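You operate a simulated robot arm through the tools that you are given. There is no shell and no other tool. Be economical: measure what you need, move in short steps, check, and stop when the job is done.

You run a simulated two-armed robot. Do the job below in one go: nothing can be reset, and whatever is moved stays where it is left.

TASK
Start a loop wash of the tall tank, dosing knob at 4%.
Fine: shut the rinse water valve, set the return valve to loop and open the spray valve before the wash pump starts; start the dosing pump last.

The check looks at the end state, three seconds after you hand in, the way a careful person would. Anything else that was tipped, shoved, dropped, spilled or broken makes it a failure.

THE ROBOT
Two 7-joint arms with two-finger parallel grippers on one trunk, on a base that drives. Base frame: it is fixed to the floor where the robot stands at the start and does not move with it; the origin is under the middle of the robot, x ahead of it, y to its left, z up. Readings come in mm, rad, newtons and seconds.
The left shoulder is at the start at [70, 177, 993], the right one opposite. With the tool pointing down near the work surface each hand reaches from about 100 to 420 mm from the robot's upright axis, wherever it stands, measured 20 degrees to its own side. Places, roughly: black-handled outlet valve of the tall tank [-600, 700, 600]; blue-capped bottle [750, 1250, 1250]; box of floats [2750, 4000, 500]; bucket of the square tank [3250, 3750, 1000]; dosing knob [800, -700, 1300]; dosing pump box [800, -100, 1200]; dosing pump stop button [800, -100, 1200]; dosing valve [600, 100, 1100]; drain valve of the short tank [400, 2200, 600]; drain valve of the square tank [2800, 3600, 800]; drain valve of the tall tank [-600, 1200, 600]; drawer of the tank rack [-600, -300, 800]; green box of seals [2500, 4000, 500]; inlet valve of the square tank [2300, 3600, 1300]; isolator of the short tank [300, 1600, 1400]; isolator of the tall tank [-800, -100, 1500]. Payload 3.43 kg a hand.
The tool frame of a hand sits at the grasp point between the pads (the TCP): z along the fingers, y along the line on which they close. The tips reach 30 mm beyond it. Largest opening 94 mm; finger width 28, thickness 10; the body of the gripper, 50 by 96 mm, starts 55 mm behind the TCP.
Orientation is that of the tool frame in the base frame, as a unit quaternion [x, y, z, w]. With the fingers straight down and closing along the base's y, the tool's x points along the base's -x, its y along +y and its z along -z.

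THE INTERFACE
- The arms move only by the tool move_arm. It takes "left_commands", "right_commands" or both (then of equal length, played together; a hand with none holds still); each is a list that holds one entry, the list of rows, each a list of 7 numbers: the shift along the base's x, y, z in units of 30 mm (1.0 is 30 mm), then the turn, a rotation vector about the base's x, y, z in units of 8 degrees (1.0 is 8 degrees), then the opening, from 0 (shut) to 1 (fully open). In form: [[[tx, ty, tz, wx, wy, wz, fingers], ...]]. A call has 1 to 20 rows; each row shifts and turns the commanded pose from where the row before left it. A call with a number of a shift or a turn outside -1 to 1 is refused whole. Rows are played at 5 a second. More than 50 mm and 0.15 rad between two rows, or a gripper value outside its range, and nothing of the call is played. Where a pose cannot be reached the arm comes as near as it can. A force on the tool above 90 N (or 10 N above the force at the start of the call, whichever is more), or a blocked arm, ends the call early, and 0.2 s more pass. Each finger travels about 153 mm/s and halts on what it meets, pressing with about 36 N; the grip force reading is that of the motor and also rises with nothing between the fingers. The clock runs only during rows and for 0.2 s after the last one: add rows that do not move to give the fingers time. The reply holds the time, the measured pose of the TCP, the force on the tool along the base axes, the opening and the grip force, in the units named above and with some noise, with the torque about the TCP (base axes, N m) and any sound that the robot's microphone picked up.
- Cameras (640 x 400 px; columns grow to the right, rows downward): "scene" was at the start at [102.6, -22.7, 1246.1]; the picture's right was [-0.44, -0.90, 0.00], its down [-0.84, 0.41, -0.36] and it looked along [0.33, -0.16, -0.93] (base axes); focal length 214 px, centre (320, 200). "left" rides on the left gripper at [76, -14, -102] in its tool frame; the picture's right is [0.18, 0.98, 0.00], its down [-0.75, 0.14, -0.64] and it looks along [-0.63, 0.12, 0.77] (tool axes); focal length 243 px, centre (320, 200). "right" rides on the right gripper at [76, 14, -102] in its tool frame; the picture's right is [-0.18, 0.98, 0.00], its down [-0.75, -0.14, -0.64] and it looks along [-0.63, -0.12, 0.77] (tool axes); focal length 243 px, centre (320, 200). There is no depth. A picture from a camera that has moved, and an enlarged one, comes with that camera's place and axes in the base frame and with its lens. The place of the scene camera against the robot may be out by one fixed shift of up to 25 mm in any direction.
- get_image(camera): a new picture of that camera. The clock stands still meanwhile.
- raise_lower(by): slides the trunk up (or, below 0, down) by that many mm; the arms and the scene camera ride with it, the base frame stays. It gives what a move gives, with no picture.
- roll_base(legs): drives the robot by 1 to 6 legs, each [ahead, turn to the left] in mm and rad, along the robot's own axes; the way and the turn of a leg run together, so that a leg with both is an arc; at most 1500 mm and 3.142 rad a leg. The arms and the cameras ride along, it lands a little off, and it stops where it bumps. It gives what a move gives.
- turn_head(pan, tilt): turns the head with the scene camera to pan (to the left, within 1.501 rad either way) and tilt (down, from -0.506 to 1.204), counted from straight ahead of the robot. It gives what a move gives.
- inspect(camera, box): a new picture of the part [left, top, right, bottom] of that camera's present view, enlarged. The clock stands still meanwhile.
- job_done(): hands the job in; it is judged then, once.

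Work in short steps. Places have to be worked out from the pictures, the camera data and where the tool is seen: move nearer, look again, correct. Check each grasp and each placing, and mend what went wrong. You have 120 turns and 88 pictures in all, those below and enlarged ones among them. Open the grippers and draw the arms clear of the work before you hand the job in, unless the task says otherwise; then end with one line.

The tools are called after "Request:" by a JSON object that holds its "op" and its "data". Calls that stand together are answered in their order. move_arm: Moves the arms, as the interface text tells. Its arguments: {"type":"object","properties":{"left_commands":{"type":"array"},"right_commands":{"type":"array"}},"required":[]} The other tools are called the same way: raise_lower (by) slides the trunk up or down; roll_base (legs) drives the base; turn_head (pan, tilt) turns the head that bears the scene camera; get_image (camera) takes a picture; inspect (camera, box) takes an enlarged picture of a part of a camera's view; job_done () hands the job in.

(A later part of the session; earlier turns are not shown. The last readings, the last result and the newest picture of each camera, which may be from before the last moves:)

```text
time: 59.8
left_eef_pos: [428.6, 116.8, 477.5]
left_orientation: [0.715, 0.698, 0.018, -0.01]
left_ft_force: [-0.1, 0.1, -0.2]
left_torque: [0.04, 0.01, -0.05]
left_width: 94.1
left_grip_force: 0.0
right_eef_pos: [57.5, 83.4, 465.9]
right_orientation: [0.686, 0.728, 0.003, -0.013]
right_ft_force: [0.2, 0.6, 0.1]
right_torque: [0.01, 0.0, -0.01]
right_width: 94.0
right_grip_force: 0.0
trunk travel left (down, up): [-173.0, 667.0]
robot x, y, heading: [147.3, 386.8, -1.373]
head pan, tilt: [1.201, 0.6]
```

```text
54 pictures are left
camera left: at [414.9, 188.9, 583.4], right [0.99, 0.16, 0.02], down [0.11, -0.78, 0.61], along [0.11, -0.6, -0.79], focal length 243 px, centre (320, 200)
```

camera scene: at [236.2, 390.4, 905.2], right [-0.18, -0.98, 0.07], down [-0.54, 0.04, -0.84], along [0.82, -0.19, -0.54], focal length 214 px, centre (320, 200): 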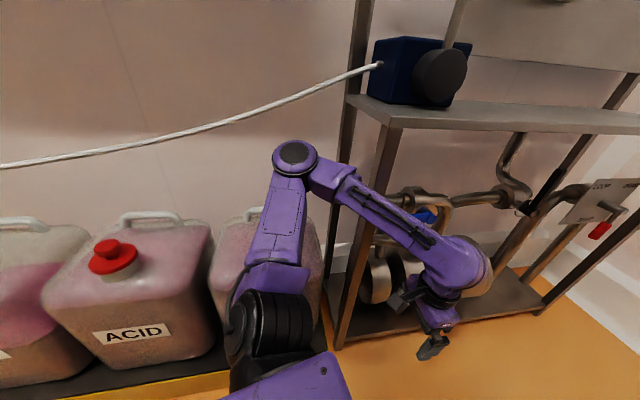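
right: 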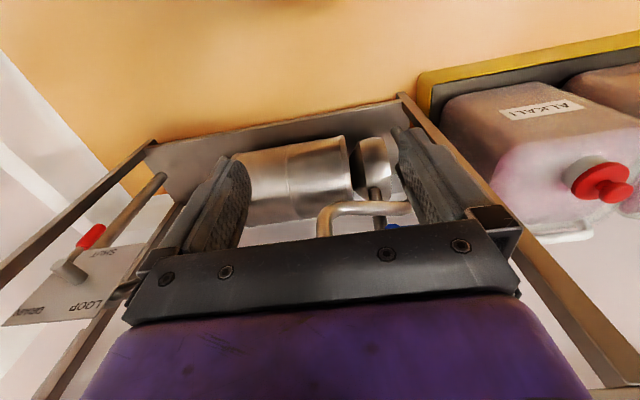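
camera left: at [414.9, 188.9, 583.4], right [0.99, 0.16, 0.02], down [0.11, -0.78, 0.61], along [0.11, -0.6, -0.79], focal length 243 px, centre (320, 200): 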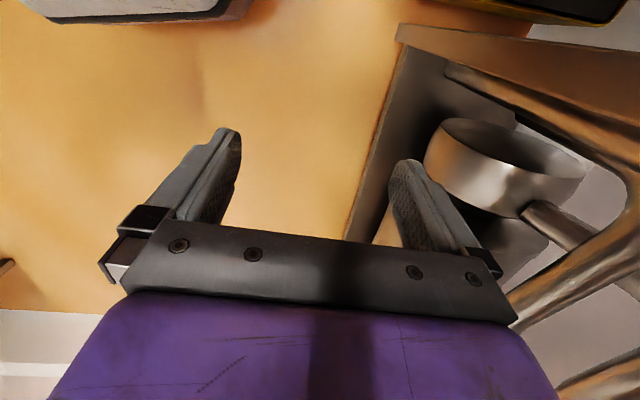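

Forearm rests on the bench upright; jugs look upright. I reverse out.

Request:
{"op": "roll_base", "data": {"legs": [[-150, 0]]}}

Request:
{"op": "get_image", "data": {"camera": "scene"}}

```text
time: 60.5
left_eef_pos: [425.3, 90.6, 435.3]
left_orientation: [0.742, 0.669, 0.037, -0.024]
left_ft_force: [-0.9, -0.9, -1.6]
left_torque: [0.14, -0.12, 0.01]
left_width: 94.1
left_grip_force: 0.0
right_eef_pos: [58.7, 66.0, 390.3]
right_orientation: [0.659, 0.747, 0.034, -0.076]
right_ft_force: [0.2, 1.3, 0.1]
right_torque: [-0.07, -0.02, 0.0]
right_width: 94.1
right_grip_force: 0.2
trunk travel left (down, up): [-173.0, 667.0]
robot x, y, heading: [145.0, 407.4, -1.321]
head pan, tilt: [1.201, 0.6]
stopped in leg 1: the robot was blocked; the commanded pose is now the measured one
```

```text
53 pictures are left
camera scene: at [219.7, 451.1, 914.8], right [-0.12, -0.99, 0.11], down [-0.53, -0.03, -0.84], along [0.84, -0.16, -0.52], focal length 214 px, centre (320, 200)
```

scene: 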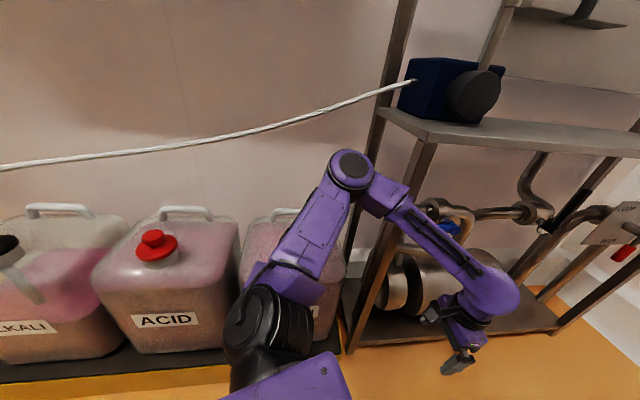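

Reversing is blocked too and the robot seems tilted. I look at the right side and rear to find what's touching.

Request:
{"op": "turn_head", "data": {"pan": -1.0, "tilt": 0.7}}

Request:
{"op": "get_image", "data": {"camera": "scene"}}

Request:
{"op": "get_image", "data": {"camera": "right"}}

```text
time: 62.6
left_eef_pos: [419.9, 85.8, 431.7]
left_orientation: [0.75, 0.659, 0.044, -0.023]
left_ft_force: [0.6, 0.0, -1.0]
left_torque: [-0.02, -0.01, 0.01]
left_width: 94.0
left_grip_force: 0.1
right_eef_pos: [55.8, 62.1, 393.0]
right_orientation: [0.662, 0.746, 0.032, -0.067]
right_ft_force: [-0.5, -0.2, 0.1]
right_torque: [-0.01, 0.0, 0.0]
right_width: 94.0
right_grip_force: 0.1
trunk travel left (down, up): [-173.0, 667.0]
robot x, y, heading: [149.5, 397.9, -1.307]
head pan, tilt: [-1.0, 0.7]
```

```text
52 pictures are left
camera scene: at [73.7, 397.0, 906.0], right [-0.74, 0.67, -0.11], down [0.46, 0.38, -0.8], along [-0.49, -0.64, -0.59], focal length 214 px, centre (320, 200)
```

scene: 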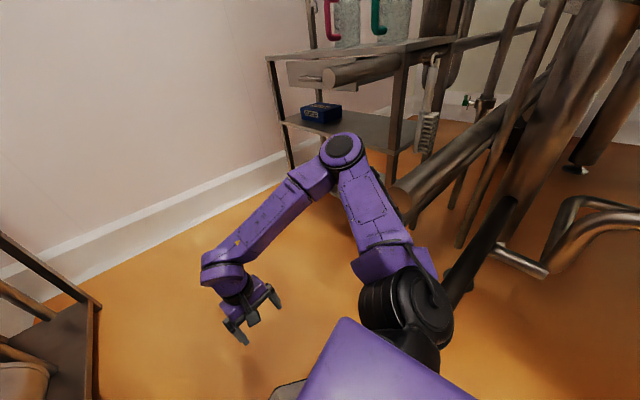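

```text
51 pictures are left
camera right: at [65.0, 126.9, 505.7], right [1.0, -0.06, -0.07], down [-0.02, -0.85, 0.53], along [-0.09, -0.53, -0.84], focal length 243 px, centre (320, 200)
```

right: 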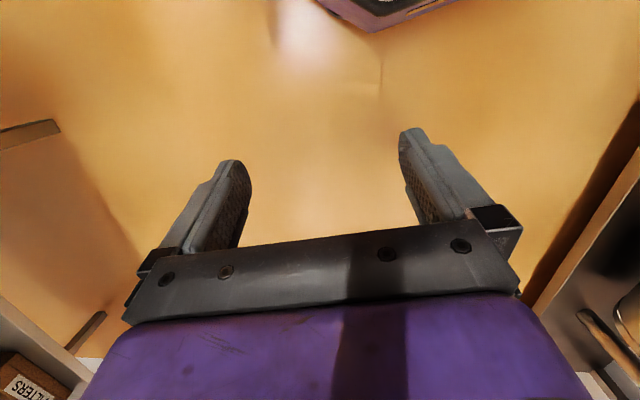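

The right upper arm seems caught near the pipe stubs and the left forearm on the bench post. I swing the left hand inward (−x) to free the post, then undo the twist.

Request:
{"op": "move_arm", "data": {"left_commands": [[[-1, 0, 0, 0, 0, 0, 1], [-1, 0, 0, 0, 0, 0, 1], [-1, 0, 0, 0, 0, 0, 1], [-1, 0, 0, 0, 0, 0, 1], [0, 0, 0, 0, 0, 0, 1]]]}}

Request:
{"op": "turn_head", "data": {"pan": -1.45, "tilt": 0.9}}

Request:
{"op": "get_image", "data": {"camera": "scene"}}

```text
time: 62.9
left_eef_pos: [395.1, 45.2, 377.4]
left_orientation: [0.769, 0.631, 0.083, -0.062]
left_ft_force: [-0.7, -0.1, -0.8]
left_torque: [-0.01, -0.02, 0.02]
left_width: 94.0
left_grip_force: 0.2
right_eef_pos: [53.1, 41.3, 327.9]
right_orientation: [0.646, 0.751, 0.08, -0.116]
right_ft_force: [-0.4, -0.7, -0.3]
right_torque: [0.04, 0.0, 0.01]
right_width: 93.7
right_grip_force: 0.1
trunk travel left (down, up): [-173.0, 667.0]
robot x, y, heading: [149.0, 397.8, -1.318]
head pan, tilt: [-1.0, 0.7]
stopped in row 1 (left hand): the arm was blocked; the commanded pose is now the measured one
```

```text
time: 63.8
left_eef_pos: [400.3, 49.8, 371.5]
left_orientation: [0.757, 0.644, 0.081, -0.067]
left_ft_force: [-0.7, 0.6, -0.5]
left_torque: [-0.04, -0.09, -0.03]
left_width: 94.1
left_grip_force: 0.0
right_eef_pos: [47.9, 37.1, 335.0]
right_orientation: [0.667, 0.734, 0.072, -0.104]
right_ft_force: [0.1, 0.9, 1.3]
right_torque: [-0.07, -0.03, 0.01]
right_width: 94.1
right_grip_force: 0.1
trunk travel left (down, up): [-173.0, 667.0]
robot x, y, heading: [141.6, 404.4, -1.276]
head pan, tilt: [-1.45, 0.901]
```

```text
50 pictures are left
camera scene: at [20.8, 331.1, 863.9], right [-0.4, 0.91, -0.03], down [0.76, 0.32, -0.56], along [-0.5, -0.25, -0.83], focal length 214 px, centre (320, 200)
```

scene: 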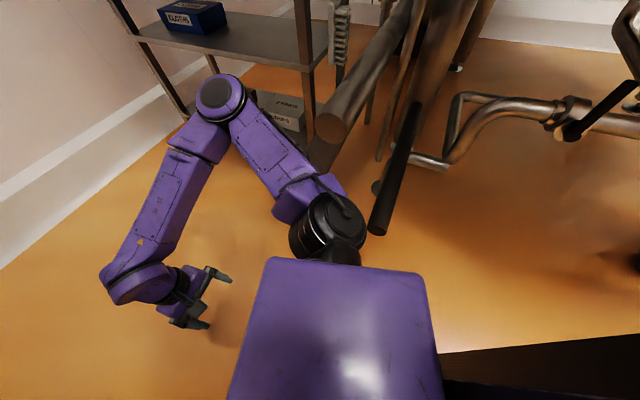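

Arms sag with each blocked event; I judge the right upper arm lies against the pipe stub end (z~510-620). Raising the trunk modestly should slide it clear above; I do 150 mm and check.

Request:
{"op": "raise_lower", "data": {"by": 150}}

Request:
{"op": "get_image", "data": {"camera": "scene"}}

```text
time: 64.9
left_eef_pos: [409.5, 41.3, 460.2]
left_orientation: [0.768, 0.633, 0.067, -0.072]
left_ft_force: [1.0, 0.3, -1.2]
left_torque: [-0.04, 0.03, 0.02]
left_width: 94.1
left_grip_force: 0.0
right_eef_pos: [59.0, 38.8, 436.7]
right_orientation: [0.673, 0.728, 0.06, -0.117]
right_ft_force: [1.4, -0.5, 0.6]
right_torque: [0.04, 0.15, -0.02]
right_width: 94.0
right_grip_force: 0.1
trunk travel left (down, up): [-265.0, 575.0]
robot x, y, heading: [137.6, 401.1, -1.293]
head pan, tilt: [-1.45, 0.901]
stopped: the arm was blocked; the commanded pose is now the measured one
```

```text
49 pictures are left
camera scene: at [-12.4, 304.4, 960.0], right [-0.39, 0.92, -0.02], down [0.78, 0.32, -0.54], along [-0.49, -0.23, -0.84], focal length 214 px, centre (320, 200)
```

scene: 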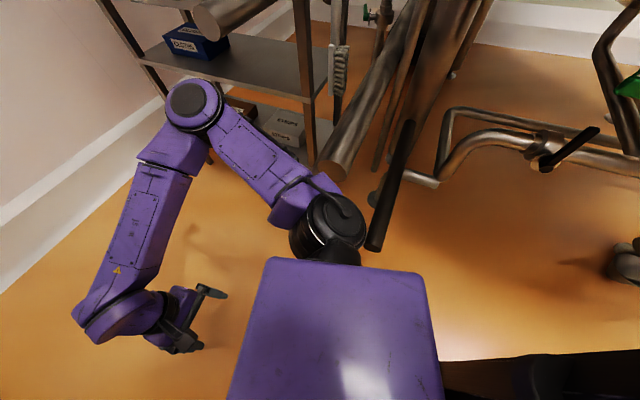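

Only 92 mm went up, and the torso leans right. I look down at the left side to find the contact.

Request:
{"op": "turn_head", "data": {"pan": 1.0, "tilt": 0.9}}

Request:
{"op": "get_image", "data": {"camera": "scene"}}

Request:
{"op": "turn_head", "data": {"pan": 0.1, "tilt": 1.2}}

Request:
{"op": "get_image", "data": {"camera": "scene"}}

```text
time: 67.2
left_eef_pos: [420.8, 35.8, 452.8]
left_orientation: [0.764, 0.638, 0.07, -0.067]
left_ft_force: [-0.6, -0.6, -0.1]
left_torque: [-0.01, -0.01, 0.02]
left_width: 93.9
left_grip_force: 0.1
right_eef_pos: [69.4, 20.4, 438.4]
right_orientation: [0.686, 0.716, 0.068, -0.109]
right_ft_force: [0.2, 1.2, -0.4]
right_torque: [0.01, 0.02, 0.01]
right_width: 93.7
right_grip_force: 0.0
trunk travel left (down, up): [-265.0, 575.0]
robot x, y, heading: [137.6, 380.2, -1.347]
head pan, tilt: [1.0, 0.901]
```

```text
48 pictures are left
camera scene: at [101.0, 295.4, 971.5], right [-0.33, -0.94, -0.06], down [-0.65, 0.27, -0.71], along [0.68, -0.2, -0.7], focal length 214 px, centre (320, 200)
```

scene: 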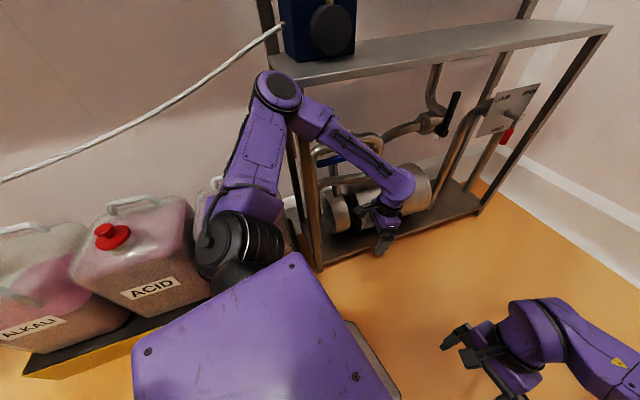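

```text
time: 68.3
left_eef_pos: [420.3, 36.3, 452.4]
left_orientation: [0.763, 0.639, 0.07, -0.067]
left_ft_force: [0.2, -0.3, -0.5]
left_torque: [-0.02, -0.08, 0.01]
left_width: 93.8
left_grip_force: 0.1
right_eef_pos: [67.2, 19.0, 438.0]
right_orientation: [0.688, 0.714, 0.069, -0.109]
right_ft_force: [0.2, -0.2, 0.0]
right_torque: [0.01, -0.01, 0.04]
right_width: 94.0
right_grip_force: 0.0
trunk travel left (down, up): [-265.0, 575.0]
robot x, y, heading: [142.0, 386.4, -1.354]
head pan, tilt: [0.099, 1.201]
```

```text
47 pictures are left
camera scene: at [47.7, 268.5, 944.5], right [-0.94, -0.31, -0.13], down [-0.24, 0.89, -0.38], along [0.23, -0.33, -0.91], focal length 214 px, centre (320, 200)
```

scene: 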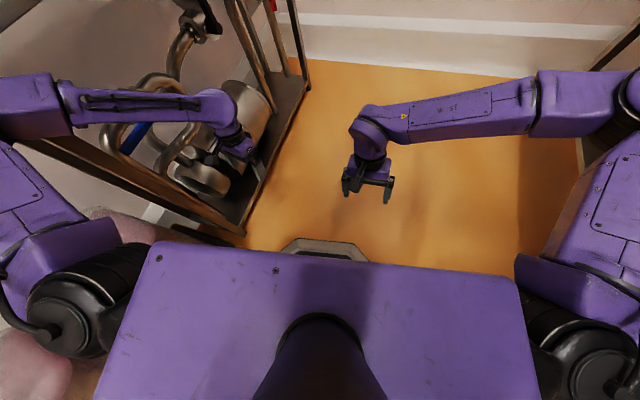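

Elbow positions are unclear; a small right turn back toward the original heading is the safest test.

Request:
{"op": "roll_base", "data": {"legs": [[0, -0.15]]}}

Request:
{"op": "get_image", "data": {"camera": "scene"}}

```text
time: 69.1
left_eef_pos: [486.3, 11.9, 380.8]
left_orientation: [0.709, 0.695, 0.07, -0.1]
left_ft_force: [-4.4, 6.7, 10.2]
left_torque: [-0.66, -0.49, -0.2]
left_width: 93.9
left_grip_force: 0.0
right_eef_pos: [75.2, -17.7, 448.7]
right_orientation: [0.758, 0.622, 0.057, -0.191]
right_ft_force: [1.5, 1.1, -0.1]
right_torque: [-0.05, 0.09, 0.06]
right_width: 93.9
right_grip_force: 0.0
trunk travel left (down, up): [-265.0, 575.0]
robot x, y, heading: [137.6, 319.3, -1.6]
head pan, tilt: [0.099, 1.201]
stopped in leg 1: the robot was blocked; the commanded pose is now the measured one
```

```text
46 pictures are left
camera scene: at [-40.2, 223.7, 941.2], right [-0.98, -0.07, -0.2], down [0.01, 0.93, -0.38], along [0.21, -0.37, -0.9], focal length 214 px, centre (320, 200)
```

scene: 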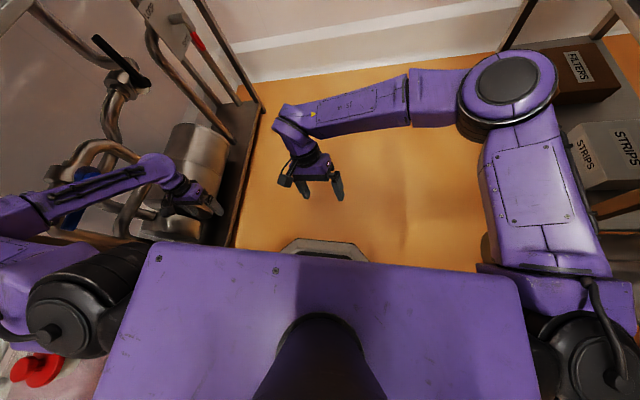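

The turn leans the robot more; something still holds the right side. I look there.

Request:
{"op": "turn_head", "data": {"pan": -1.5, "tilt": 0.7}}

Request:
{"op": "get_image", "data": {"camera": "scene"}}

Request:
{"op": "turn_head", "data": {"pan": 1.4, "tilt": 0.9}}

Request:
{"op": "get_image", "data": {"camera": "scene"}}

```text
time: 70.8
left_eef_pos: [480.9, -33.3, 395.8]
left_orientation: [0.764, 0.634, 0.088, -0.08]
left_ft_force: [-0.1, 0.6, 0.0]
left_torque: [-0.03, -0.01, -0.01]
left_width: 93.9
left_grip_force: 0.0
right_eef_pos: [97.8, -37.3, 442.2]
right_orientation: [0.718, 0.667, 0.042, -0.197]
right_ft_force: [0.6, -0.6, -0.3]
right_torque: [0.01, 0.0, -0.01]
right_width: 94.0
right_grip_force: 0.1
trunk travel left (down, up): [-265.0, 575.0]
robot x, y, heading: [135.5, 285.2, -1.701]
head pan, tilt: [-1.499, 0.7]
```

```text
45 pictures are left
camera scene: at [-134.2, 266.1, 960.2], right [0.06, 1.0, -0.01], down [0.77, -0.05, -0.63], along [-0.63, 0.03, -0.78], focal length 214 px, centre (320, 200)
```

scene: 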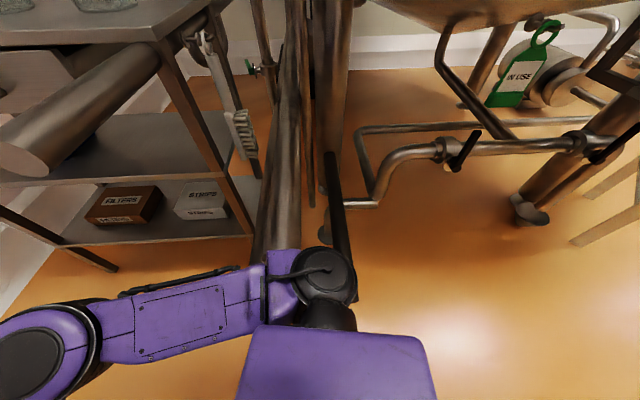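

```text
time: 73.3
left_eef_pos: [476.2, -32.8, 392.8]
left_orientation: [0.771, 0.626, 0.087, -0.082]
left_ft_force: [-0.1, 0.6, -0.4]
left_torque: [0.02, -0.01, 0.02]
left_width: 94.0
left_grip_force: 0.0
right_eef_pos: [99.7, -32.1, 442.5]
right_orientation: [0.717, 0.667, 0.038, -0.198]
right_ft_force: [-0.9, 1.0, 0.1]
right_torque: [-0.01, 0.0, 0.01]
right_width: 93.8
right_grip_force: 0.0
trunk travel left (down, up): [-265.0, 575.0]
robot x, y, heading: [127.5, 294.0, -1.705]
head pan, tilt: [1.4, 0.901]
```

```text
44 pictures are left
camera scene: at [24.7, 244.7, 974.0], right [-0.3, -0.95, -0.03], down [-0.62, 0.22, -0.75], along [0.72, -0.21, -0.66], focal length 214 px, centre (320, 200)
```

scene: 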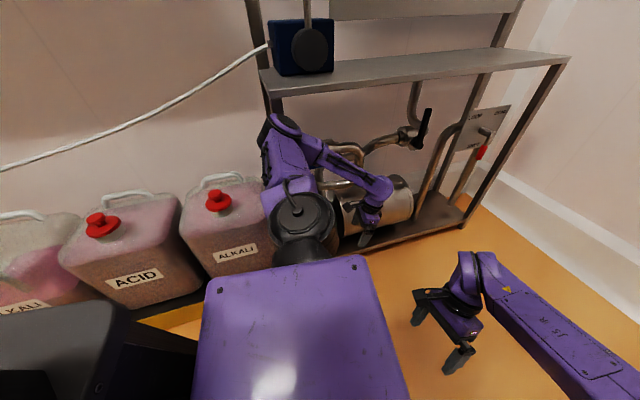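

The left elbow appears to be right at the bench's front-left post (600, 205). Turning further right swings it out in front of the bench, so I go on with a small turn.

Request:
{"op": "roll_base", "data": {"legs": [[0, -0.15]]}}

Request:
{"op": "roll_base", "data": {"legs": [[0, -0.1]]}}

Request:
{"op": "get_image", "data": {"camera": "scene"}}

```text
time: 74.0
left_eef_pos: [524.8, 86.3, 299.9]
left_orientation: [0.703, 0.669, 0.128, -0.204]
left_ft_force: [0.0, 0.9, -0.3]
left_torque: [-0.08, 0.03, -0.02]
left_width: 94.1
left_grip_force: 0.0
right_eef_pos: [105.6, 23.6, 383.3]
right_orientation: [0.66, 0.651, -0.006, -0.375]
right_ft_force: [0.5, 0.3, -0.8]
right_torque: [0.01, 0.01, 0.03]
right_width: 94.2
right_grip_force: 0.1
trunk travel left (down, up): [-265.0, 575.0]
robot x, y, heading: [130.3, 313.7, -1.643]
head pan, tilt: [1.4, 0.901]
stopped in leg 1: the robot was blocked; the commanded pose is now the measured one
```

```text
time: 74.7
left_eef_pos: [509.8, 18.3, 188.1]
left_orientation: [0.735, 0.64, 0.043, -0.219]
left_ft_force: [2.9, -7.0, 3.2]
left_torque: [0.38, 0.11, -0.1]
left_width: 94.2
left_grip_force: 0.1
right_eef_pos: [87.7, 25.2, 334.9]
right_orientation: [0.677, 0.508, -0.002, -0.533]
right_ft_force: [-1.7, 3.0, -4.3]
right_torque: [0.03, 0.12, 0.17]
right_width: 93.9
right_grip_force: 0.0
trunk travel left (down, up): [-265.0, 575.0]
robot x, y, heading: [131.3, 321.0, -1.672]
head pan, tilt: [1.4, 0.901]
stopped in leg 1: the robot was blocked; the commanded pose is now the measured one
```

```text
43 pictures are left
camera scene: at [98.6, 268.0, 968.2], right [-0.27, -0.96, -0.01], down [-0.68, 0.2, -0.7], along [0.68, -0.18, -0.71], focal length 214 px, centre (320, 200)
```

scene: 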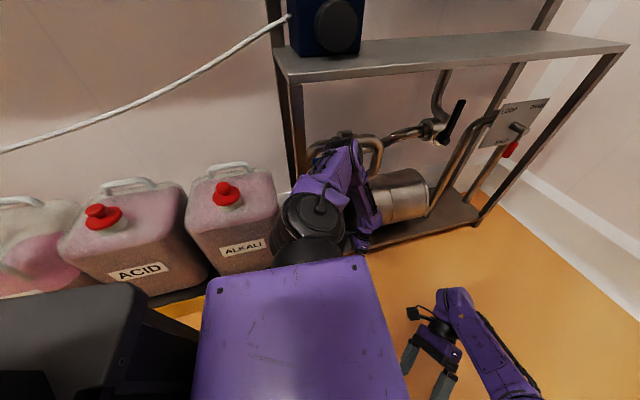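

Tilt is gone; the left elbow is now in front of the bench, hand low. I check the left hand view before raising.

Request:
{"op": "get_image", "data": {"camera": "left"}}

Request:
{"op": "get_image", "data": {"camera": "right"}}

```text
42 pictures are left
camera left: at [530.8, 50.8, 310.8], right [0.98, 0.08, -0.2], down [0.14, -0.95, 0.28], along [-0.17, -0.3, -0.94], focal length 243 px, centre (320, 200)
```

left: 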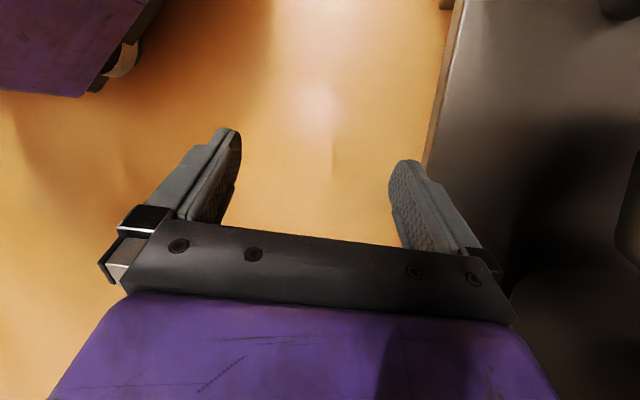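

```text
41 pictures are left
camera right: at [189.3, 6.3, 410.6], right [0.58, -0.04, -0.81], down [-0.11, -0.99, -0.03], along [-0.8, 0.11, -0.59], focal length 243 px, centre (320, 200)
```

right: 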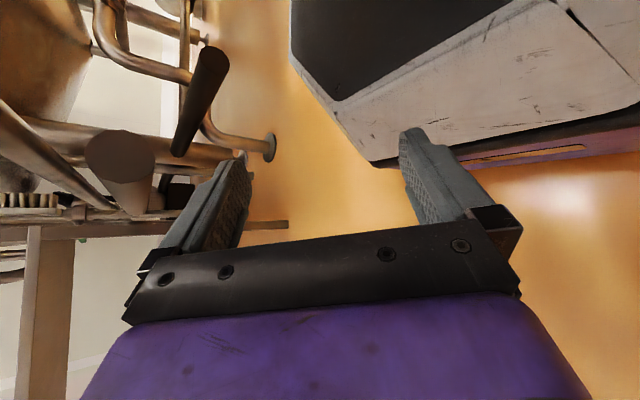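

Left hand is just above the shelf edge. I move it −x and up.

Request:
{"op": "move_arm", "data": {"left_commands": [[[-0.7, 0, 0.3, 0, 0, 0, 1], [-0.7, 0, 0.5, 0, 0, 0, 1], [-1, 0, 0.7, 0, 0, 0, 1], [-1, 0, 1, 0, 0, 0, 1], [-1, 0, 1, 0, 0, 0, 1], [0, 0, 1, 0, 0, 0, 1], [0, 0, 1, 0, 0, 0, 1], [0, 0, 0, 0, 0, 0, 1]]]}}

Request:
{"op": "turn_head", "data": {"pan": 0.7, "tilt": 1.0}}

Request:
{"op": "get_image", "data": {"camera": "scene"}}

```text
time: 75.1
left_eef_pos: [499.6, 22.7, 161.1]
left_orientation: [0.741, 0.624, 0.026, -0.248]
left_ft_force: [0.1, 0.8, -0.4]
left_torque: [-0.01, -0.04, 0.01]
left_width: 94.1
left_grip_force: 0.1
right_eef_pos: [57.4, -12.6, 321.2]
right_orientation: [0.726, 0.449, -0.048, -0.519]
right_ft_force: [-0.1, 0.5, 0.8]
right_torque: [-0.02, -0.05, -0.04]
right_width: 93.6
right_grip_force: 0.1
trunk travel left (down, up): [-265.0, 575.0]
robot x, y, heading: [122.4, 316.4, -1.679]
head pan, tilt: [1.4, 0.901]
stopped in row 1 (left hand): the arm was blocked; the commanded pose is now the measured one
```

```text
time: 76.1
left_eef_pos: [511.2, 28.0, 161.2]
left_orientation: [0.736, 0.63, 0.035, -0.247]
left_ft_force: [-0.1, -0.3, -0.1]
left_torque: [0.0, 0.02, 0.0]
left_width: 93.6
left_grip_force: 0.1
right_eef_pos: [52.5, -14.4, 318.8]
right_orientation: [0.724, 0.451, -0.048, -0.52]
right_ft_force: [0.4, -0.2, 0.0]
right_torque: [0.02, -0.02, 0.0]
right_width: 94.0
right_grip_force: 0.0
trunk travel left (down, up): [-265.0, 575.0]
robot x, y, heading: [121.9, 316.1, -1.687]
head pan, tilt: [0.7, 1.0]
```

```text
40 pictures are left
camera scene: at [68.3, 222.5, 958.9], right [-0.83, -0.55, -0.07], down [-0.41, 0.69, -0.59], along [0.37, -0.46, -0.8], focal length 214 px, centre (320, 200)
```

scene: 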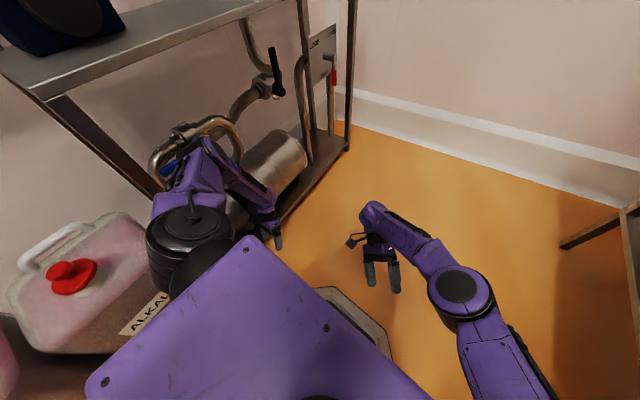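

The left elbow pokes slightly into the bench front plane. A forward arc to the right takes it −x and away.

Request:
{"op": "roll_base", "data": {"legs": [[80, -0.2]]}}

Request:
{"op": "get_image", "data": {"camera": "scene"}}

```text
time: 76.9
left_eef_pos: [484.9, 23.6, 105.5]
left_orientation: [0.745, 0.594, -0.016, -0.304]
left_ft_force: [0.6, 1.1, -0.6]
left_torque: [-0.02, 0.04, 0.05]
left_width: 93.8
left_grip_force: 0.0
right_eef_pos: [63.7, -16.2, 308.9]
right_orientation: [0.719, 0.424, -0.074, -0.545]
right_ft_force: [0.1, 0.7, -0.5]
right_torque: [-0.01, 0.01, 0.02]
right_width: 94.0
right_grip_force: 0.0
trunk travel left (down, up): [-265.0, 575.0]
robot x, y, heading: [122.1, 309.3, -1.705]
head pan, tilt: [0.7, 1.0]
stopped in leg 1: the robot was blocked; the commanded pose is now the measured one
```

```text
39 pictures are left
camera scene: at [137.9, 210.7, 952.9], right [-0.84, -0.54, -0.01], down [-0.44, 0.71, -0.55], along [0.3, -0.46, -0.83], focal length 214 px, centre (320, 200)
```

scene: 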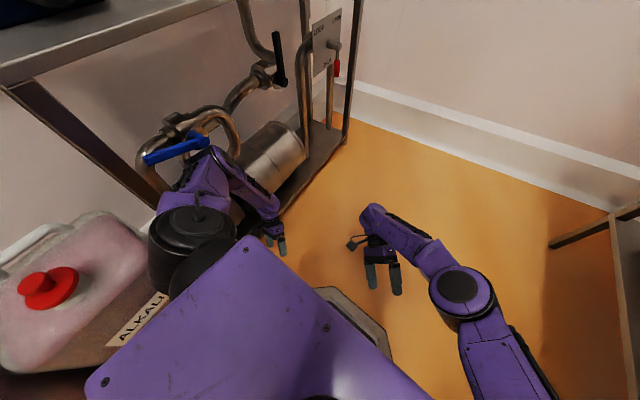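

The left elbow sits at about (583, 40, 550), near the blue handle. I reverse a little to move it away from the pipework.

Request:
{"op": "roll_base", "data": {"legs": [[-50, 0]]}}

Request:
{"op": "get_image", "data": {"camera": "scene"}}

```text
time: 77.8
left_eef_pos: [505.3, 83.9, 99.6]
left_orientation: [0.738, 0.601, -0.004, -0.306]
left_ft_force: [-0.1, 10.8, -2.8]
left_torque: [-0.62, 0.12, 0.47]
left_width: 94.0
left_grip_force: 0.1
right_eef_pos: [74.0, 30.7, 306.4]
right_orientation: [0.716, 0.424, -0.075, -0.55]
right_ft_force: [-0.4, -0.3, -0.8]
right_torque: [-0.01, -0.01, -0.08]
right_width: 94.0
right_grip_force: 0.1
trunk travel left (down, up): [-265.0, 575.0]
robot x, y, heading: [125.7, 362.1, -1.69]
head pan, tilt: [0.7, 1.0]
```

```text
38 pictures are left
camera scene: at [159.0, 256.4, 950.0], right [-0.84, -0.55, 0.0], down [-0.46, 0.7, -0.54], along [0.3, -0.45, -0.84], focal length 214 px, centre (320, 200)
```

scene: 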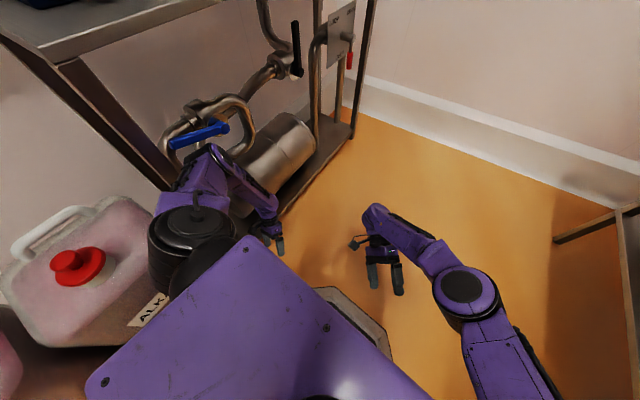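

That drove free. Now I lift the left hand and pull it inward.

Request:
{"op": "move_arm", "data": {"left_commands": [[[-0.3, -0.2, 0.3, 0, 0, 0, 1], [-0.5, 0, 0.5, 0, 0, 0, 1], [-0.7, 0, 0.7, 0, 0, 0, 1], [-1, 0, 1, 0, 0, 0, 1], [-1, 0, 1, 0, 0, 0, 1], [-1, 0, 1, 0, 0, 0, 1], [0, 0, 1, 0, 0, 0, 1], [0, 0, 0, 0, 0, 0, 1]]]}}

Request:
{"op": "get_image", "data": {"camera": "scene"}}

```text
time: 79.6
left_eef_pos: [369.1, 73.3, 265.4]
left_orientation: [0.739, 0.6, -0.003, -0.306]
left_ft_force: [0.6, -0.3, -0.5]
left_torque: [0.01, 0.01, 0.01]
left_width: 94.0
left_grip_force: 0.1
right_eef_pos: [71.7, 26.9, 307.5]
right_orientation: [0.717, 0.424, -0.074, -0.549]
right_ft_force: [-0.5, -0.3, 0.8]
right_torque: [-0.02, 0.0, 0.0]
right_width: 93.9
right_grip_force: 0.0
trunk travel left (down, up): [-265.0, 575.0]
robot x, y, heading: [122.4, 359.5, -1.695]
head pan, tilt: [0.7, 1.0]
```

```text
37 pictures are left
camera scene: at [155.8, 252.4, 952.4], right [-0.84, -0.54, 0.0], down [-0.46, 0.71, -0.54], along [0.3, -0.45, -0.84], focal length 214 px, centre (320, 200)
```

scene: 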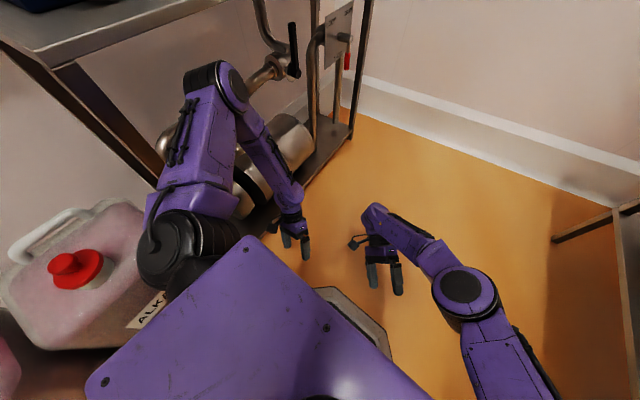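

Free again. I drive forward past the pipes, then turn left to face the CIP bench, to do the bench valves first.

Request:
{"op": "roll_base", "data": {"legs": [[120, 0], [240, -0.15]]}}

Request:
{"op": "move_arm", "data": {"left_commands": [[[-1, 0, 1, 0, 0, 0, 1], [-1, 0, 1, 0, 0, 0, 1], [0, 0, 1, 0, 0, 0, 1], [0, 0, 1, 0, 0, 0, 1], [0, 0, 1, 0, 0, 0, 1], [0, 0, 0, 0, 0, 0, 1]]], "right_commands": [[[0, 0, 1, 0, 0, 0, 1], [0, 0, 1, 0, 0, 0, 1], [0, 0, 1, 0, 0, 0, 1], [0, 0, 1, 0, 0, 0, 1], [0, 0, 1, 0, 0, 0, 1], [0, 0, 0, 0, 0, 0, 1]]]}}

Request:
{"op": "turn_head", "data": {"pan": 1.2, "tilt": 0.7}}

Request:
{"op": "get_image", "data": {"camera": "scene"}}

```text
time: 80.3
left_eef_pos: [369.8, 68.5, 264.5]
left_orientation: [0.738, 0.602, -0.003, -0.306]
left_ft_force: [-1.0, 0.2, -0.1]
left_torque: [-0.01, -0.02, -0.01]
left_width: 93.7
left_grip_force: 0.0
right_eef_pos: [71.7, 19.7, 304.8]
right_orientation: [0.714, 0.43, -0.074, -0.547]
right_ft_force: [0.8, -0.6, 0.8]
right_torque: [0.0, 0.02, -0.03]
right_width: 93.8
right_grip_force: 0.0
trunk travel left (down, up): [-265.0, 575.0]
robot x, y, heading: [121.9, 348.9, -1.69]
head pan, tilt: [0.7, 1.0]
stopped in leg 1: the robot was blocked; the commanded pose is now the measured one
```

```text
time: 81.8
left_eef_pos: [312.4, 70.5, 413.4]
left_orientation: [0.737, 0.602, -0.004, -0.307]
left_ft_force: [0.2, 0.0, 0.0]
left_torque: [-0.01, 0.02, 0.03]
left_width: 94.0
left_grip_force: 0.0
right_eef_pos: [74.7, 20.1, 457.2]
right_orientation: [0.715, 0.427, -0.077, -0.548]
right_ft_force: [-0.3, -0.4, -0.1]
right_torque: [-0.01, 0.01, 0.01]
right_width: 93.8
right_grip_force: 0.1
trunk travel left (down, up): [-265.0, 575.0]
robot x, y, heading: [121.3, 351.0, -1.688]
head pan, tilt: [0.7, 1.0]
```

```text
time: 82.7
left_eef_pos: [310.7, 70.2, 415.1]
left_orientation: [0.737, 0.602, -0.003, -0.307]
left_ft_force: [1.1, 0.4, 0.0]
left_torque: [0.02, -0.01, -0.01]
left_width: 94.1
left_grip_force: 0.1
right_eef_pos: [74.9, 19.7, 456.4]
right_orientation: [0.715, 0.428, -0.076, -0.548]
right_ft_force: [-0.5, 1.0, -0.2]
right_torque: [0.0, -0.01, 0.01]
right_width: 93.9
right_grip_force: 0.0
trunk travel left (down, up): [-265.0, 575.0]
robot x, y, heading: [127.3, 347.4, -1.688]
head pan, tilt: [1.201, 0.7]
```

```text
36 pictures are left
camera scene: at [193.7, 262.7, 973.7], right [-0.47, -0.88, 0.0], down [-0.57, 0.3, -0.76], along [0.68, -0.36, -0.64], focal length 214 px, centre (320, 200)
```

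scene: 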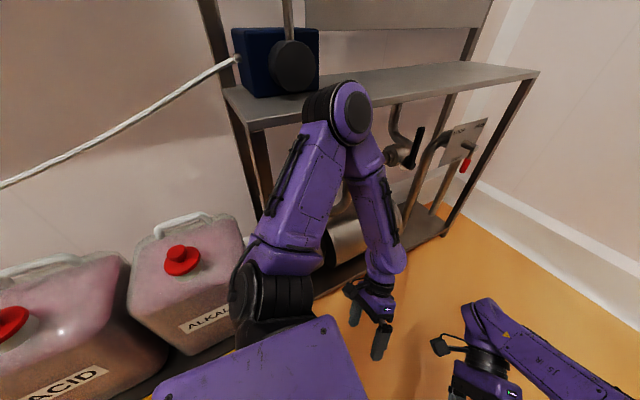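

Forward was refused with nothing evident; with the hands now lifted I retry a short forward move.

Request:
{"op": "roll_base", "data": {"legs": [[60, 0]]}}

Request:
{"op": "turn_head", "data": {"pan": -0.9, "tilt": 0.95}}

Request:
{"op": "get_image", "data": {"camera": "scene"}}

```text
time: 83.6
left_eef_pos: [306.0, 11.3, 414.1]
left_orientation: [0.737, 0.603, -0.004, -0.307]
left_ft_force: [-0.8, 0.7, 0.2]
left_torque: [-0.01, 0.01, 0.0]
left_width: 94.2
left_grip_force: 0.0
right_eef_pos: [69.3, -40.3, 455.4]
right_orientation: [0.714, 0.428, -0.076, -0.549]
right_ft_force: [0.3, -0.1, 0.4]
right_torque: [0.0, -0.01, 0.0]
right_width: 94.0
right_grip_force: 0.0
trunk travel left (down, up): [-265.0, 575.0]
robot x, y, heading: [112.6, 290.9, -1.682]
head pan, tilt: [1.201, 0.7]
```

```text
time: 85.6
left_eef_pos: [306.3, 11.4, 414.7]
left_orientation: [0.737, 0.602, -0.004, -0.307]
left_ft_force: [0.6, 0.1, 0.3]
left_torque: [0.0, -0.02, -0.04]
left_width: 94.0
left_grip_force: 0.1
right_eef_pos: [70.3, -38.6, 456.0]
right_orientation: [0.713, 0.429, -0.078, -0.548]
right_ft_force: [-0.3, 0.3, -0.8]
right_torque: [0.0, -0.01, 0.02]
right_width: 93.9
right_grip_force: 0.1
trunk travel left (down, up): [-265.0, 575.0]
robot x, y, heading: [118.3, 294.3, -1.684]
head pan, tilt: [-0.901, 0.949]
```

```text
35 pictures are left
camera scene: at [50.1, 205.5, 954.0], right [-0.53, 0.85, 0.0], down [0.69, 0.43, -0.58], along [-0.49, -0.31, -0.81], focal length 214 px, centre (320, 200)
```

scene: 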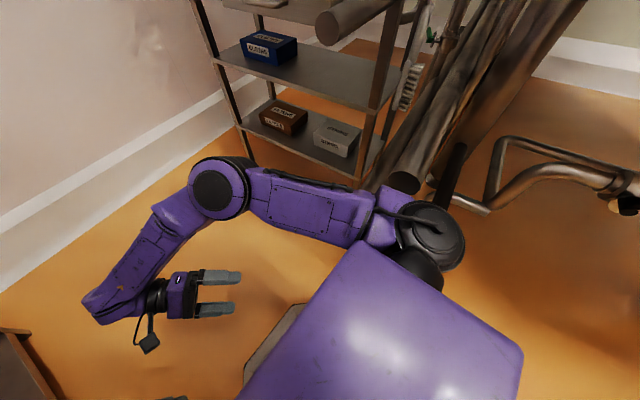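

Moving freely now. I continue forward and then turn to face the bench.

Request:
{"op": "roll_base", "data": {"legs": [[200, -0.1]]}}

Request:
{"op": "roll_base", "data": {"legs": [[60, 0]]}}

Request:
{"op": "turn_head", "data": {"pan": 0.9, "tilt": 0.7}}

Request:
{"op": "get_image", "data": {"camera": "scene"}}

```text
time: 87.2
left_eef_pos: [244.9, -203.9, 414.2]
left_orientation: [0.765, 0.566, 0.012, -0.307]
left_ft_force: [-0.4, -0.1, 0.0]
left_torque: [0.01, -0.01, 0.03]
left_width: 94.1
left_grip_force: 0.0
right_eef_pos: [3.9, -231.1, 455.6]
right_orientation: [0.734, 0.393, -0.051, -0.551]
right_ft_force: [-0.3, 0.2, -0.2]
right_torque: [0.01, 0.01, -0.03]
right_width: 93.9
right_grip_force: 0.0
trunk travel left (down, up): [-265.0, 575.0]
robot x, y, heading: [84.8, 96.7, -1.787]
head pan, tilt: [-0.901, 0.949]
```

```text
time: 88.2
left_eef_pos: [233.1, -261.6, 414.5]
left_orientation: [0.764, 0.567, 0.011, -0.308]
left_ft_force: [0.5, 0.3, -0.7]
left_torque: [0.01, -0.02, 0.01]
left_width: 94.1
left_grip_force: 0.1
right_eef_pos: [-7.8, -289.2, 455.6]
right_orientation: [0.734, 0.393, -0.05, -0.551]
right_ft_force: [-0.4, 0.0, 1.2]
right_torque: [0.0, 0.02, 0.02]
right_width: 93.9
right_grip_force: 0.0
trunk travel left (down, up): [-265.0, 575.0]
robot x, y, heading: [68.2, 41.4, -1.783]
head pan, tilt: [-0.901, 0.949]
```

```text
time: 90.0
left_eef_pos: [233.2, -261.8, 414.2]
left_orientation: [0.764, 0.567, 0.011, -0.307]
left_ft_force: [0.5, -0.5, 0.2]
left_torque: [-0.02, 0.01, -0.01]
left_width: 93.9
left_grip_force: 0.1
right_eef_pos: [-7.5, -288.4, 456.4]
right_orientation: [0.735, 0.393, -0.05, -0.551]
right_ft_force: [-0.2, -1.0, -0.6]
right_torque: [-0.01, -0.01, -0.02]
right_width: 93.8
right_grip_force: 0.0
trunk travel left (down, up): [-265.0, 575.0]
robot x, y, heading: [68.0, 40.3, -1.784]
head pan, tilt: [0.901, 0.7]
```

```text
34 pictures are left
camera scene: at [116.1, -76.2, 973.8], right [-0.77, -0.63, 0.0], down [-0.41, 0.5, -0.76], along [0.49, -0.59, -0.64], focal length 214 px, centre (320, 200)
```

scene: 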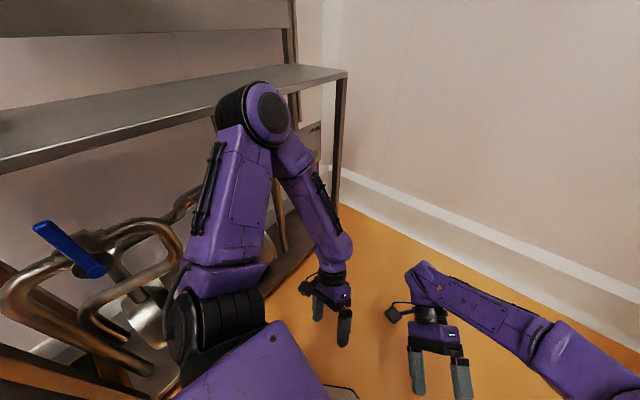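

Clear radius; I turn left to face the bench.

Request:
{"op": "roll_base", "data": {"legs": [[0, 1.78]]}}

Request:
{"op": "turn_head", "data": {"pan": -0.2, "tilt": 0.5}}

Request:
{"op": "get_image", "data": {"camera": "scene"}}

```text
time: 94.7
left_eef_pos: [325.4, 259.4, 412.8]
left_orientation: [0.035, 0.951, -0.233, -0.201]
left_ft_force: [0.0, 0.0, -0.1]
left_torque: [-0.03, -0.02, 0.03]
left_width: 94.1
left_grip_force: 0.0
right_eef_pos: [404.6, 31.8, 455.5]
right_orientation: [0.151, 0.819, -0.462, -0.306]
right_ft_force: [0.4, -0.2, 0.3]
right_torque: [-0.04, 0.0, 0.02]
right_width: 94.1
right_grip_force: 0.0
trunk travel left (down, up): [-265.0, 575.0]
robot x, y, heading: [69.5, 35.2, 0.004]
head pan, tilt: [0.901, 0.7]
```

```text
time: 96.0
left_eef_pos: [323.3, 260.6, 414.5]
left_orientation: [0.036, 0.951, -0.233, -0.2]
left_ft_force: [-0.3, -0.3, 0.1]
left_torque: [0.0, 0.02, 0.03]
left_width: 94.1
left_grip_force: 0.0
right_eef_pos: [405.1, 30.5, 455.9]
right_orientation: [0.151, 0.819, -0.462, -0.306]
right_ft_force: [0.2, 0.0, -0.6]
right_torque: [-0.01, -0.01, 0.04]
right_width: 94.1
right_grip_force: 0.0
trunk travel left (down, up): [-265.0, 575.0]
robot x, y, heading: [69.3, 34.3, 0.012]
head pan, tilt: [-0.201, 0.499]
```

```text
33 pictures are left
camera scene: at [212.0, 21.3, 991.5], right [-0.19, -0.98, 0.0], down [-0.47, 0.09, -0.88], along [0.86, -0.17, -0.48], focal length 214 px, centre (320, 200)
```

scene: 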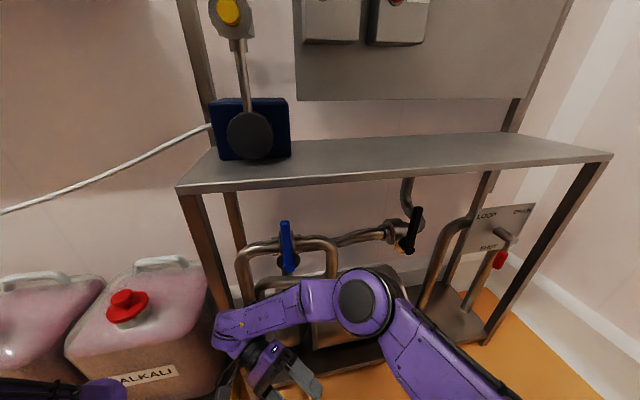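

Good view of the bench pipework. Zoom on the valves.

Request:
{"op": "inspect", "data": {"camera": "scene", "box": [220, 190, 460, 340]}}

Request:
{"op": "inspect", "data": {"camera": "scene", "box": [420, 180, 580, 280]}}

```text
2.67 times, centred on (340, 265) of scene
camera zoom: at [212.0, 21.3, 991.5], right [-0.19, -0.98, 0.0], down [-0.47, 0.09, -0.88], along [0.86, -0.17, -0.48], focal length 572 px, centre (267, 27)
```

zoom: 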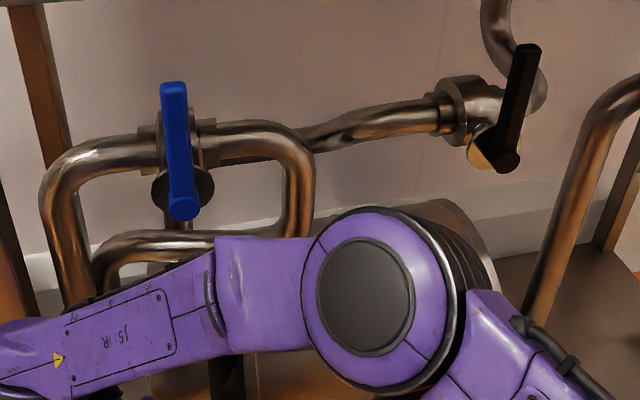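

```text
4.00 times, centred on (500, 230) of scene
camera zoom: at [212.0, 21.3, 991.5], right [-0.19, -0.98, 0.0], down [-0.47, 0.09, -0.88], along [0.86, -0.17, -0.48], focal length 858 px, centre (-400, 80)
```

zoom: 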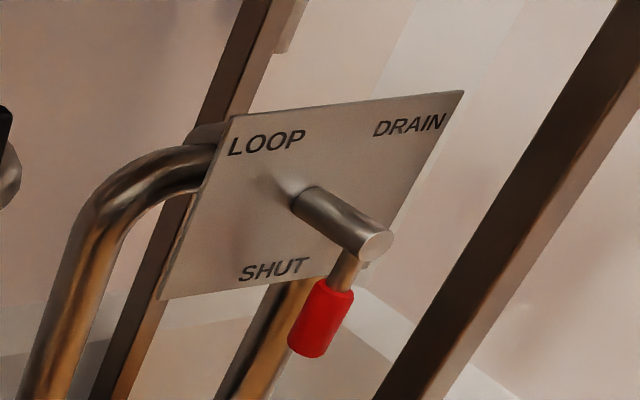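

The blue bench valve now stands crosswise (shut); it was inline at the start. I move the right arm aside to trace which line each valve serves.

Request:
{"op": "move_arm", "data": {"right_commands": [[[-1, -1, 0, 0, 0, 0, 1], [-1, -1, 0, 0, 0, 0, 1], [-1, -1, 0, 0, 0, 0, 1], [-1, -1, 0, 0, 0, 0, 1], [0, -1, 0, 0, 0, 0, 1], [0, -1, 0, 0, 0, 0, 1], [0, -1, 0, 0, 0, 0, 1], [0, 0, 0, 0, 0, 0, 1]]]}}

Request:
{"op": "turn_head", "data": {"pan": -0.1, "tilt": 0.5}}

Request:
{"op": "inspect", "data": {"camera": "scene", "box": [180, 150, 500, 350]}}

```text
time: 97.8
left_eef_pos: [325.9, 258.8, 413.9]
left_orientation: [0.036, 0.951, -0.233, -0.2]
left_ft_force: [0.4, 0.6, -0.3]
left_torque: [-0.03, -0.01, 0.01]
left_width: 93.9
left_grip_force: 0.1
right_eef_pos: [283.1, -177.8, 454.7]
right_orientation: [0.152, 0.818, -0.462, -0.306]
right_ft_force: [0.2, 0.2, 0.1]
right_torque: [0.01, -0.05, -0.02]
right_width: 94.2
right_grip_force: 0.0
trunk travel left (down, up): [-265.0, 575.0]
robot x, y, heading: [72.2, 34.7, 0.006]
head pan, tilt: [-0.201, 0.499]
```

```text
time: 98.5
left_eef_pos: [326.6, 259.0, 413.2]
left_orientation: [0.036, 0.951, -0.233, -0.201]
left_ft_force: [0.2, -0.9, 0.0]
left_torque: [-0.03, -0.03, 0.0]
left_width: 94.2
left_grip_force: 0.1
right_eef_pos: [284.9, -178.3, 454.1]
right_orientation: [0.152, 0.819, -0.462, -0.305]
right_ft_force: [0.7, -0.7, 0.5]
right_torque: [0.04, -0.01, 0.03]
right_width: 93.8
right_grip_force: 0.1
trunk travel left (down, up): [-265.0, 575.0]
robot x, y, heading: [69.5, 36.2, 0.006]
head pan, tilt: [-0.099, 0.499]
```

```text
2.00 times, centred on (340, 250) of scene
camera zoom: at [213.3, 30.2, 991.5], right [-0.09, -1.0, 0.0], down [-0.48, 0.04, -0.88], along [0.87, -0.08, -0.48], focal length 429 px, centre (280, 100)
```

zoom: 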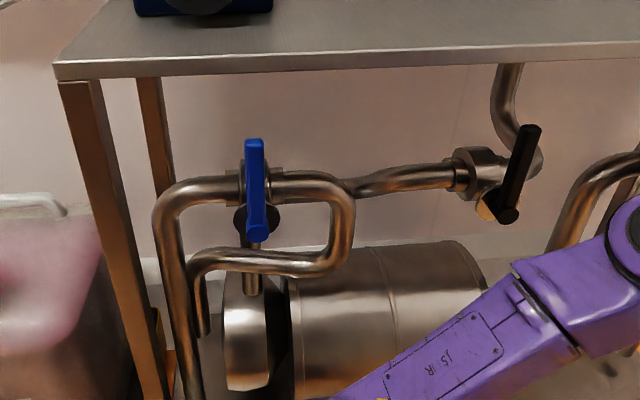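

I lower the trunk for a straighter look at the pipework.

Request:
{"op": "raise_lower", "data": {"by": -200}}

Request:
{"op": "turn_head", "data": {"pan": -0.1, "tilt": 0.35}}

Request:
{"op": "inspect", "data": {"camera": "scene", "box": [180, 120, 420, 270]}}

Request:
{"op": "inspect", "data": {"camera": "scene", "box": [340, 100, 580, 250]}}

```text
time: 100.2
left_eef_pos: [324.9, 260.5, 246.5]
left_orientation: [0.037, 0.951, -0.233, -0.199]
left_ft_force: [-0.4, -0.3, -0.2]
left_torque: [0.01, -0.01, -0.01]
left_width: 94.2
left_grip_force: 0.0
right_eef_pos: [284.0, -174.4, 293.9]
right_orientation: [0.156, 0.816, -0.462, -0.311]
right_ft_force: [13.2, -15.0, 40.2]
right_torque: [-0.28, 0.59, 0.29]
right_width: 69.4
right_grip_force: 0.0
trunk travel left (down, up): [-96.0, 744.0]
robot x, y, heading: [71.1, 39.5, 0.008]
head pan, tilt: [-0.099, 0.499]
stopped: the force on the tool passed its limit at 110 N (the readings are from after the stop); the commanded pose is now the measured one
```

```text
time: 100.9
left_eef_pos: [325.0, 258.7, 245.9]
left_orientation: [0.037, 0.951, -0.233, -0.2]
left_ft_force: [-0.9, -0.6, 0.1]
left_torque: [-0.01, -0.03, 0.0]
left_width: 94.2
left_grip_force: 0.1
right_eef_pos: [283.5, -175.0, 293.3]
right_orientation: [0.156, 0.816, -0.461, -0.311]
right_ft_force: [13.5, -8.1, 47.7]
right_torque: [0.11, 0.82, 0.07]
right_width: 68.3
right_grip_force: 0.1
trunk travel left (down, up): [-96.0, 744.0]
robot x, y, heading: [68.7, 34.8, 0.007]
head pan, tilt: [-0.099, 0.351]
```

```text
2.67 times, centred on (300, 195) of scene
camera zoom: at [214.3, 31.3, 837.2], right [-0.09, -1.0, 0.0], down [-0.34, 0.03, -0.94], along [0.94, -0.09, -0.34], focal length 572 px, centre (373, 213)
```

zoom: 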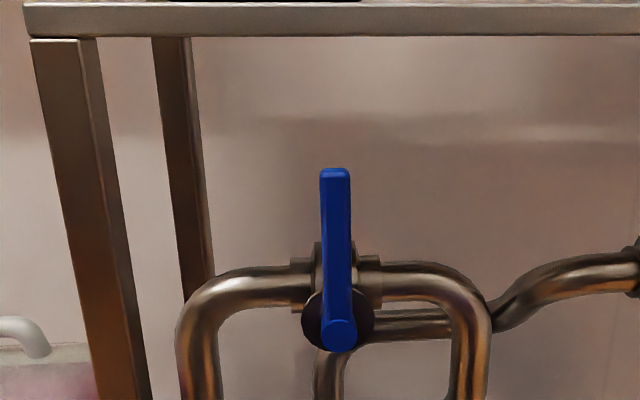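

```text
2.67 times, centred on (460, 175) of scene
camera zoom: at [214.3, 31.3, 837.2], right [-0.09, -1.0, 0.0], down [-0.34, 0.03, -0.94], along [0.94, -0.09, -0.34], focal length 572 px, centre (-53, 267)
```

zoom: 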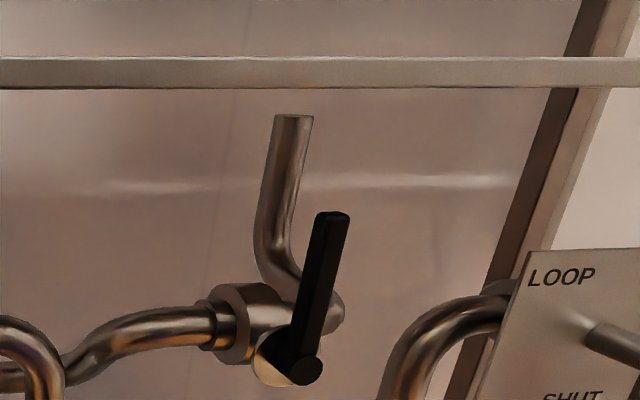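

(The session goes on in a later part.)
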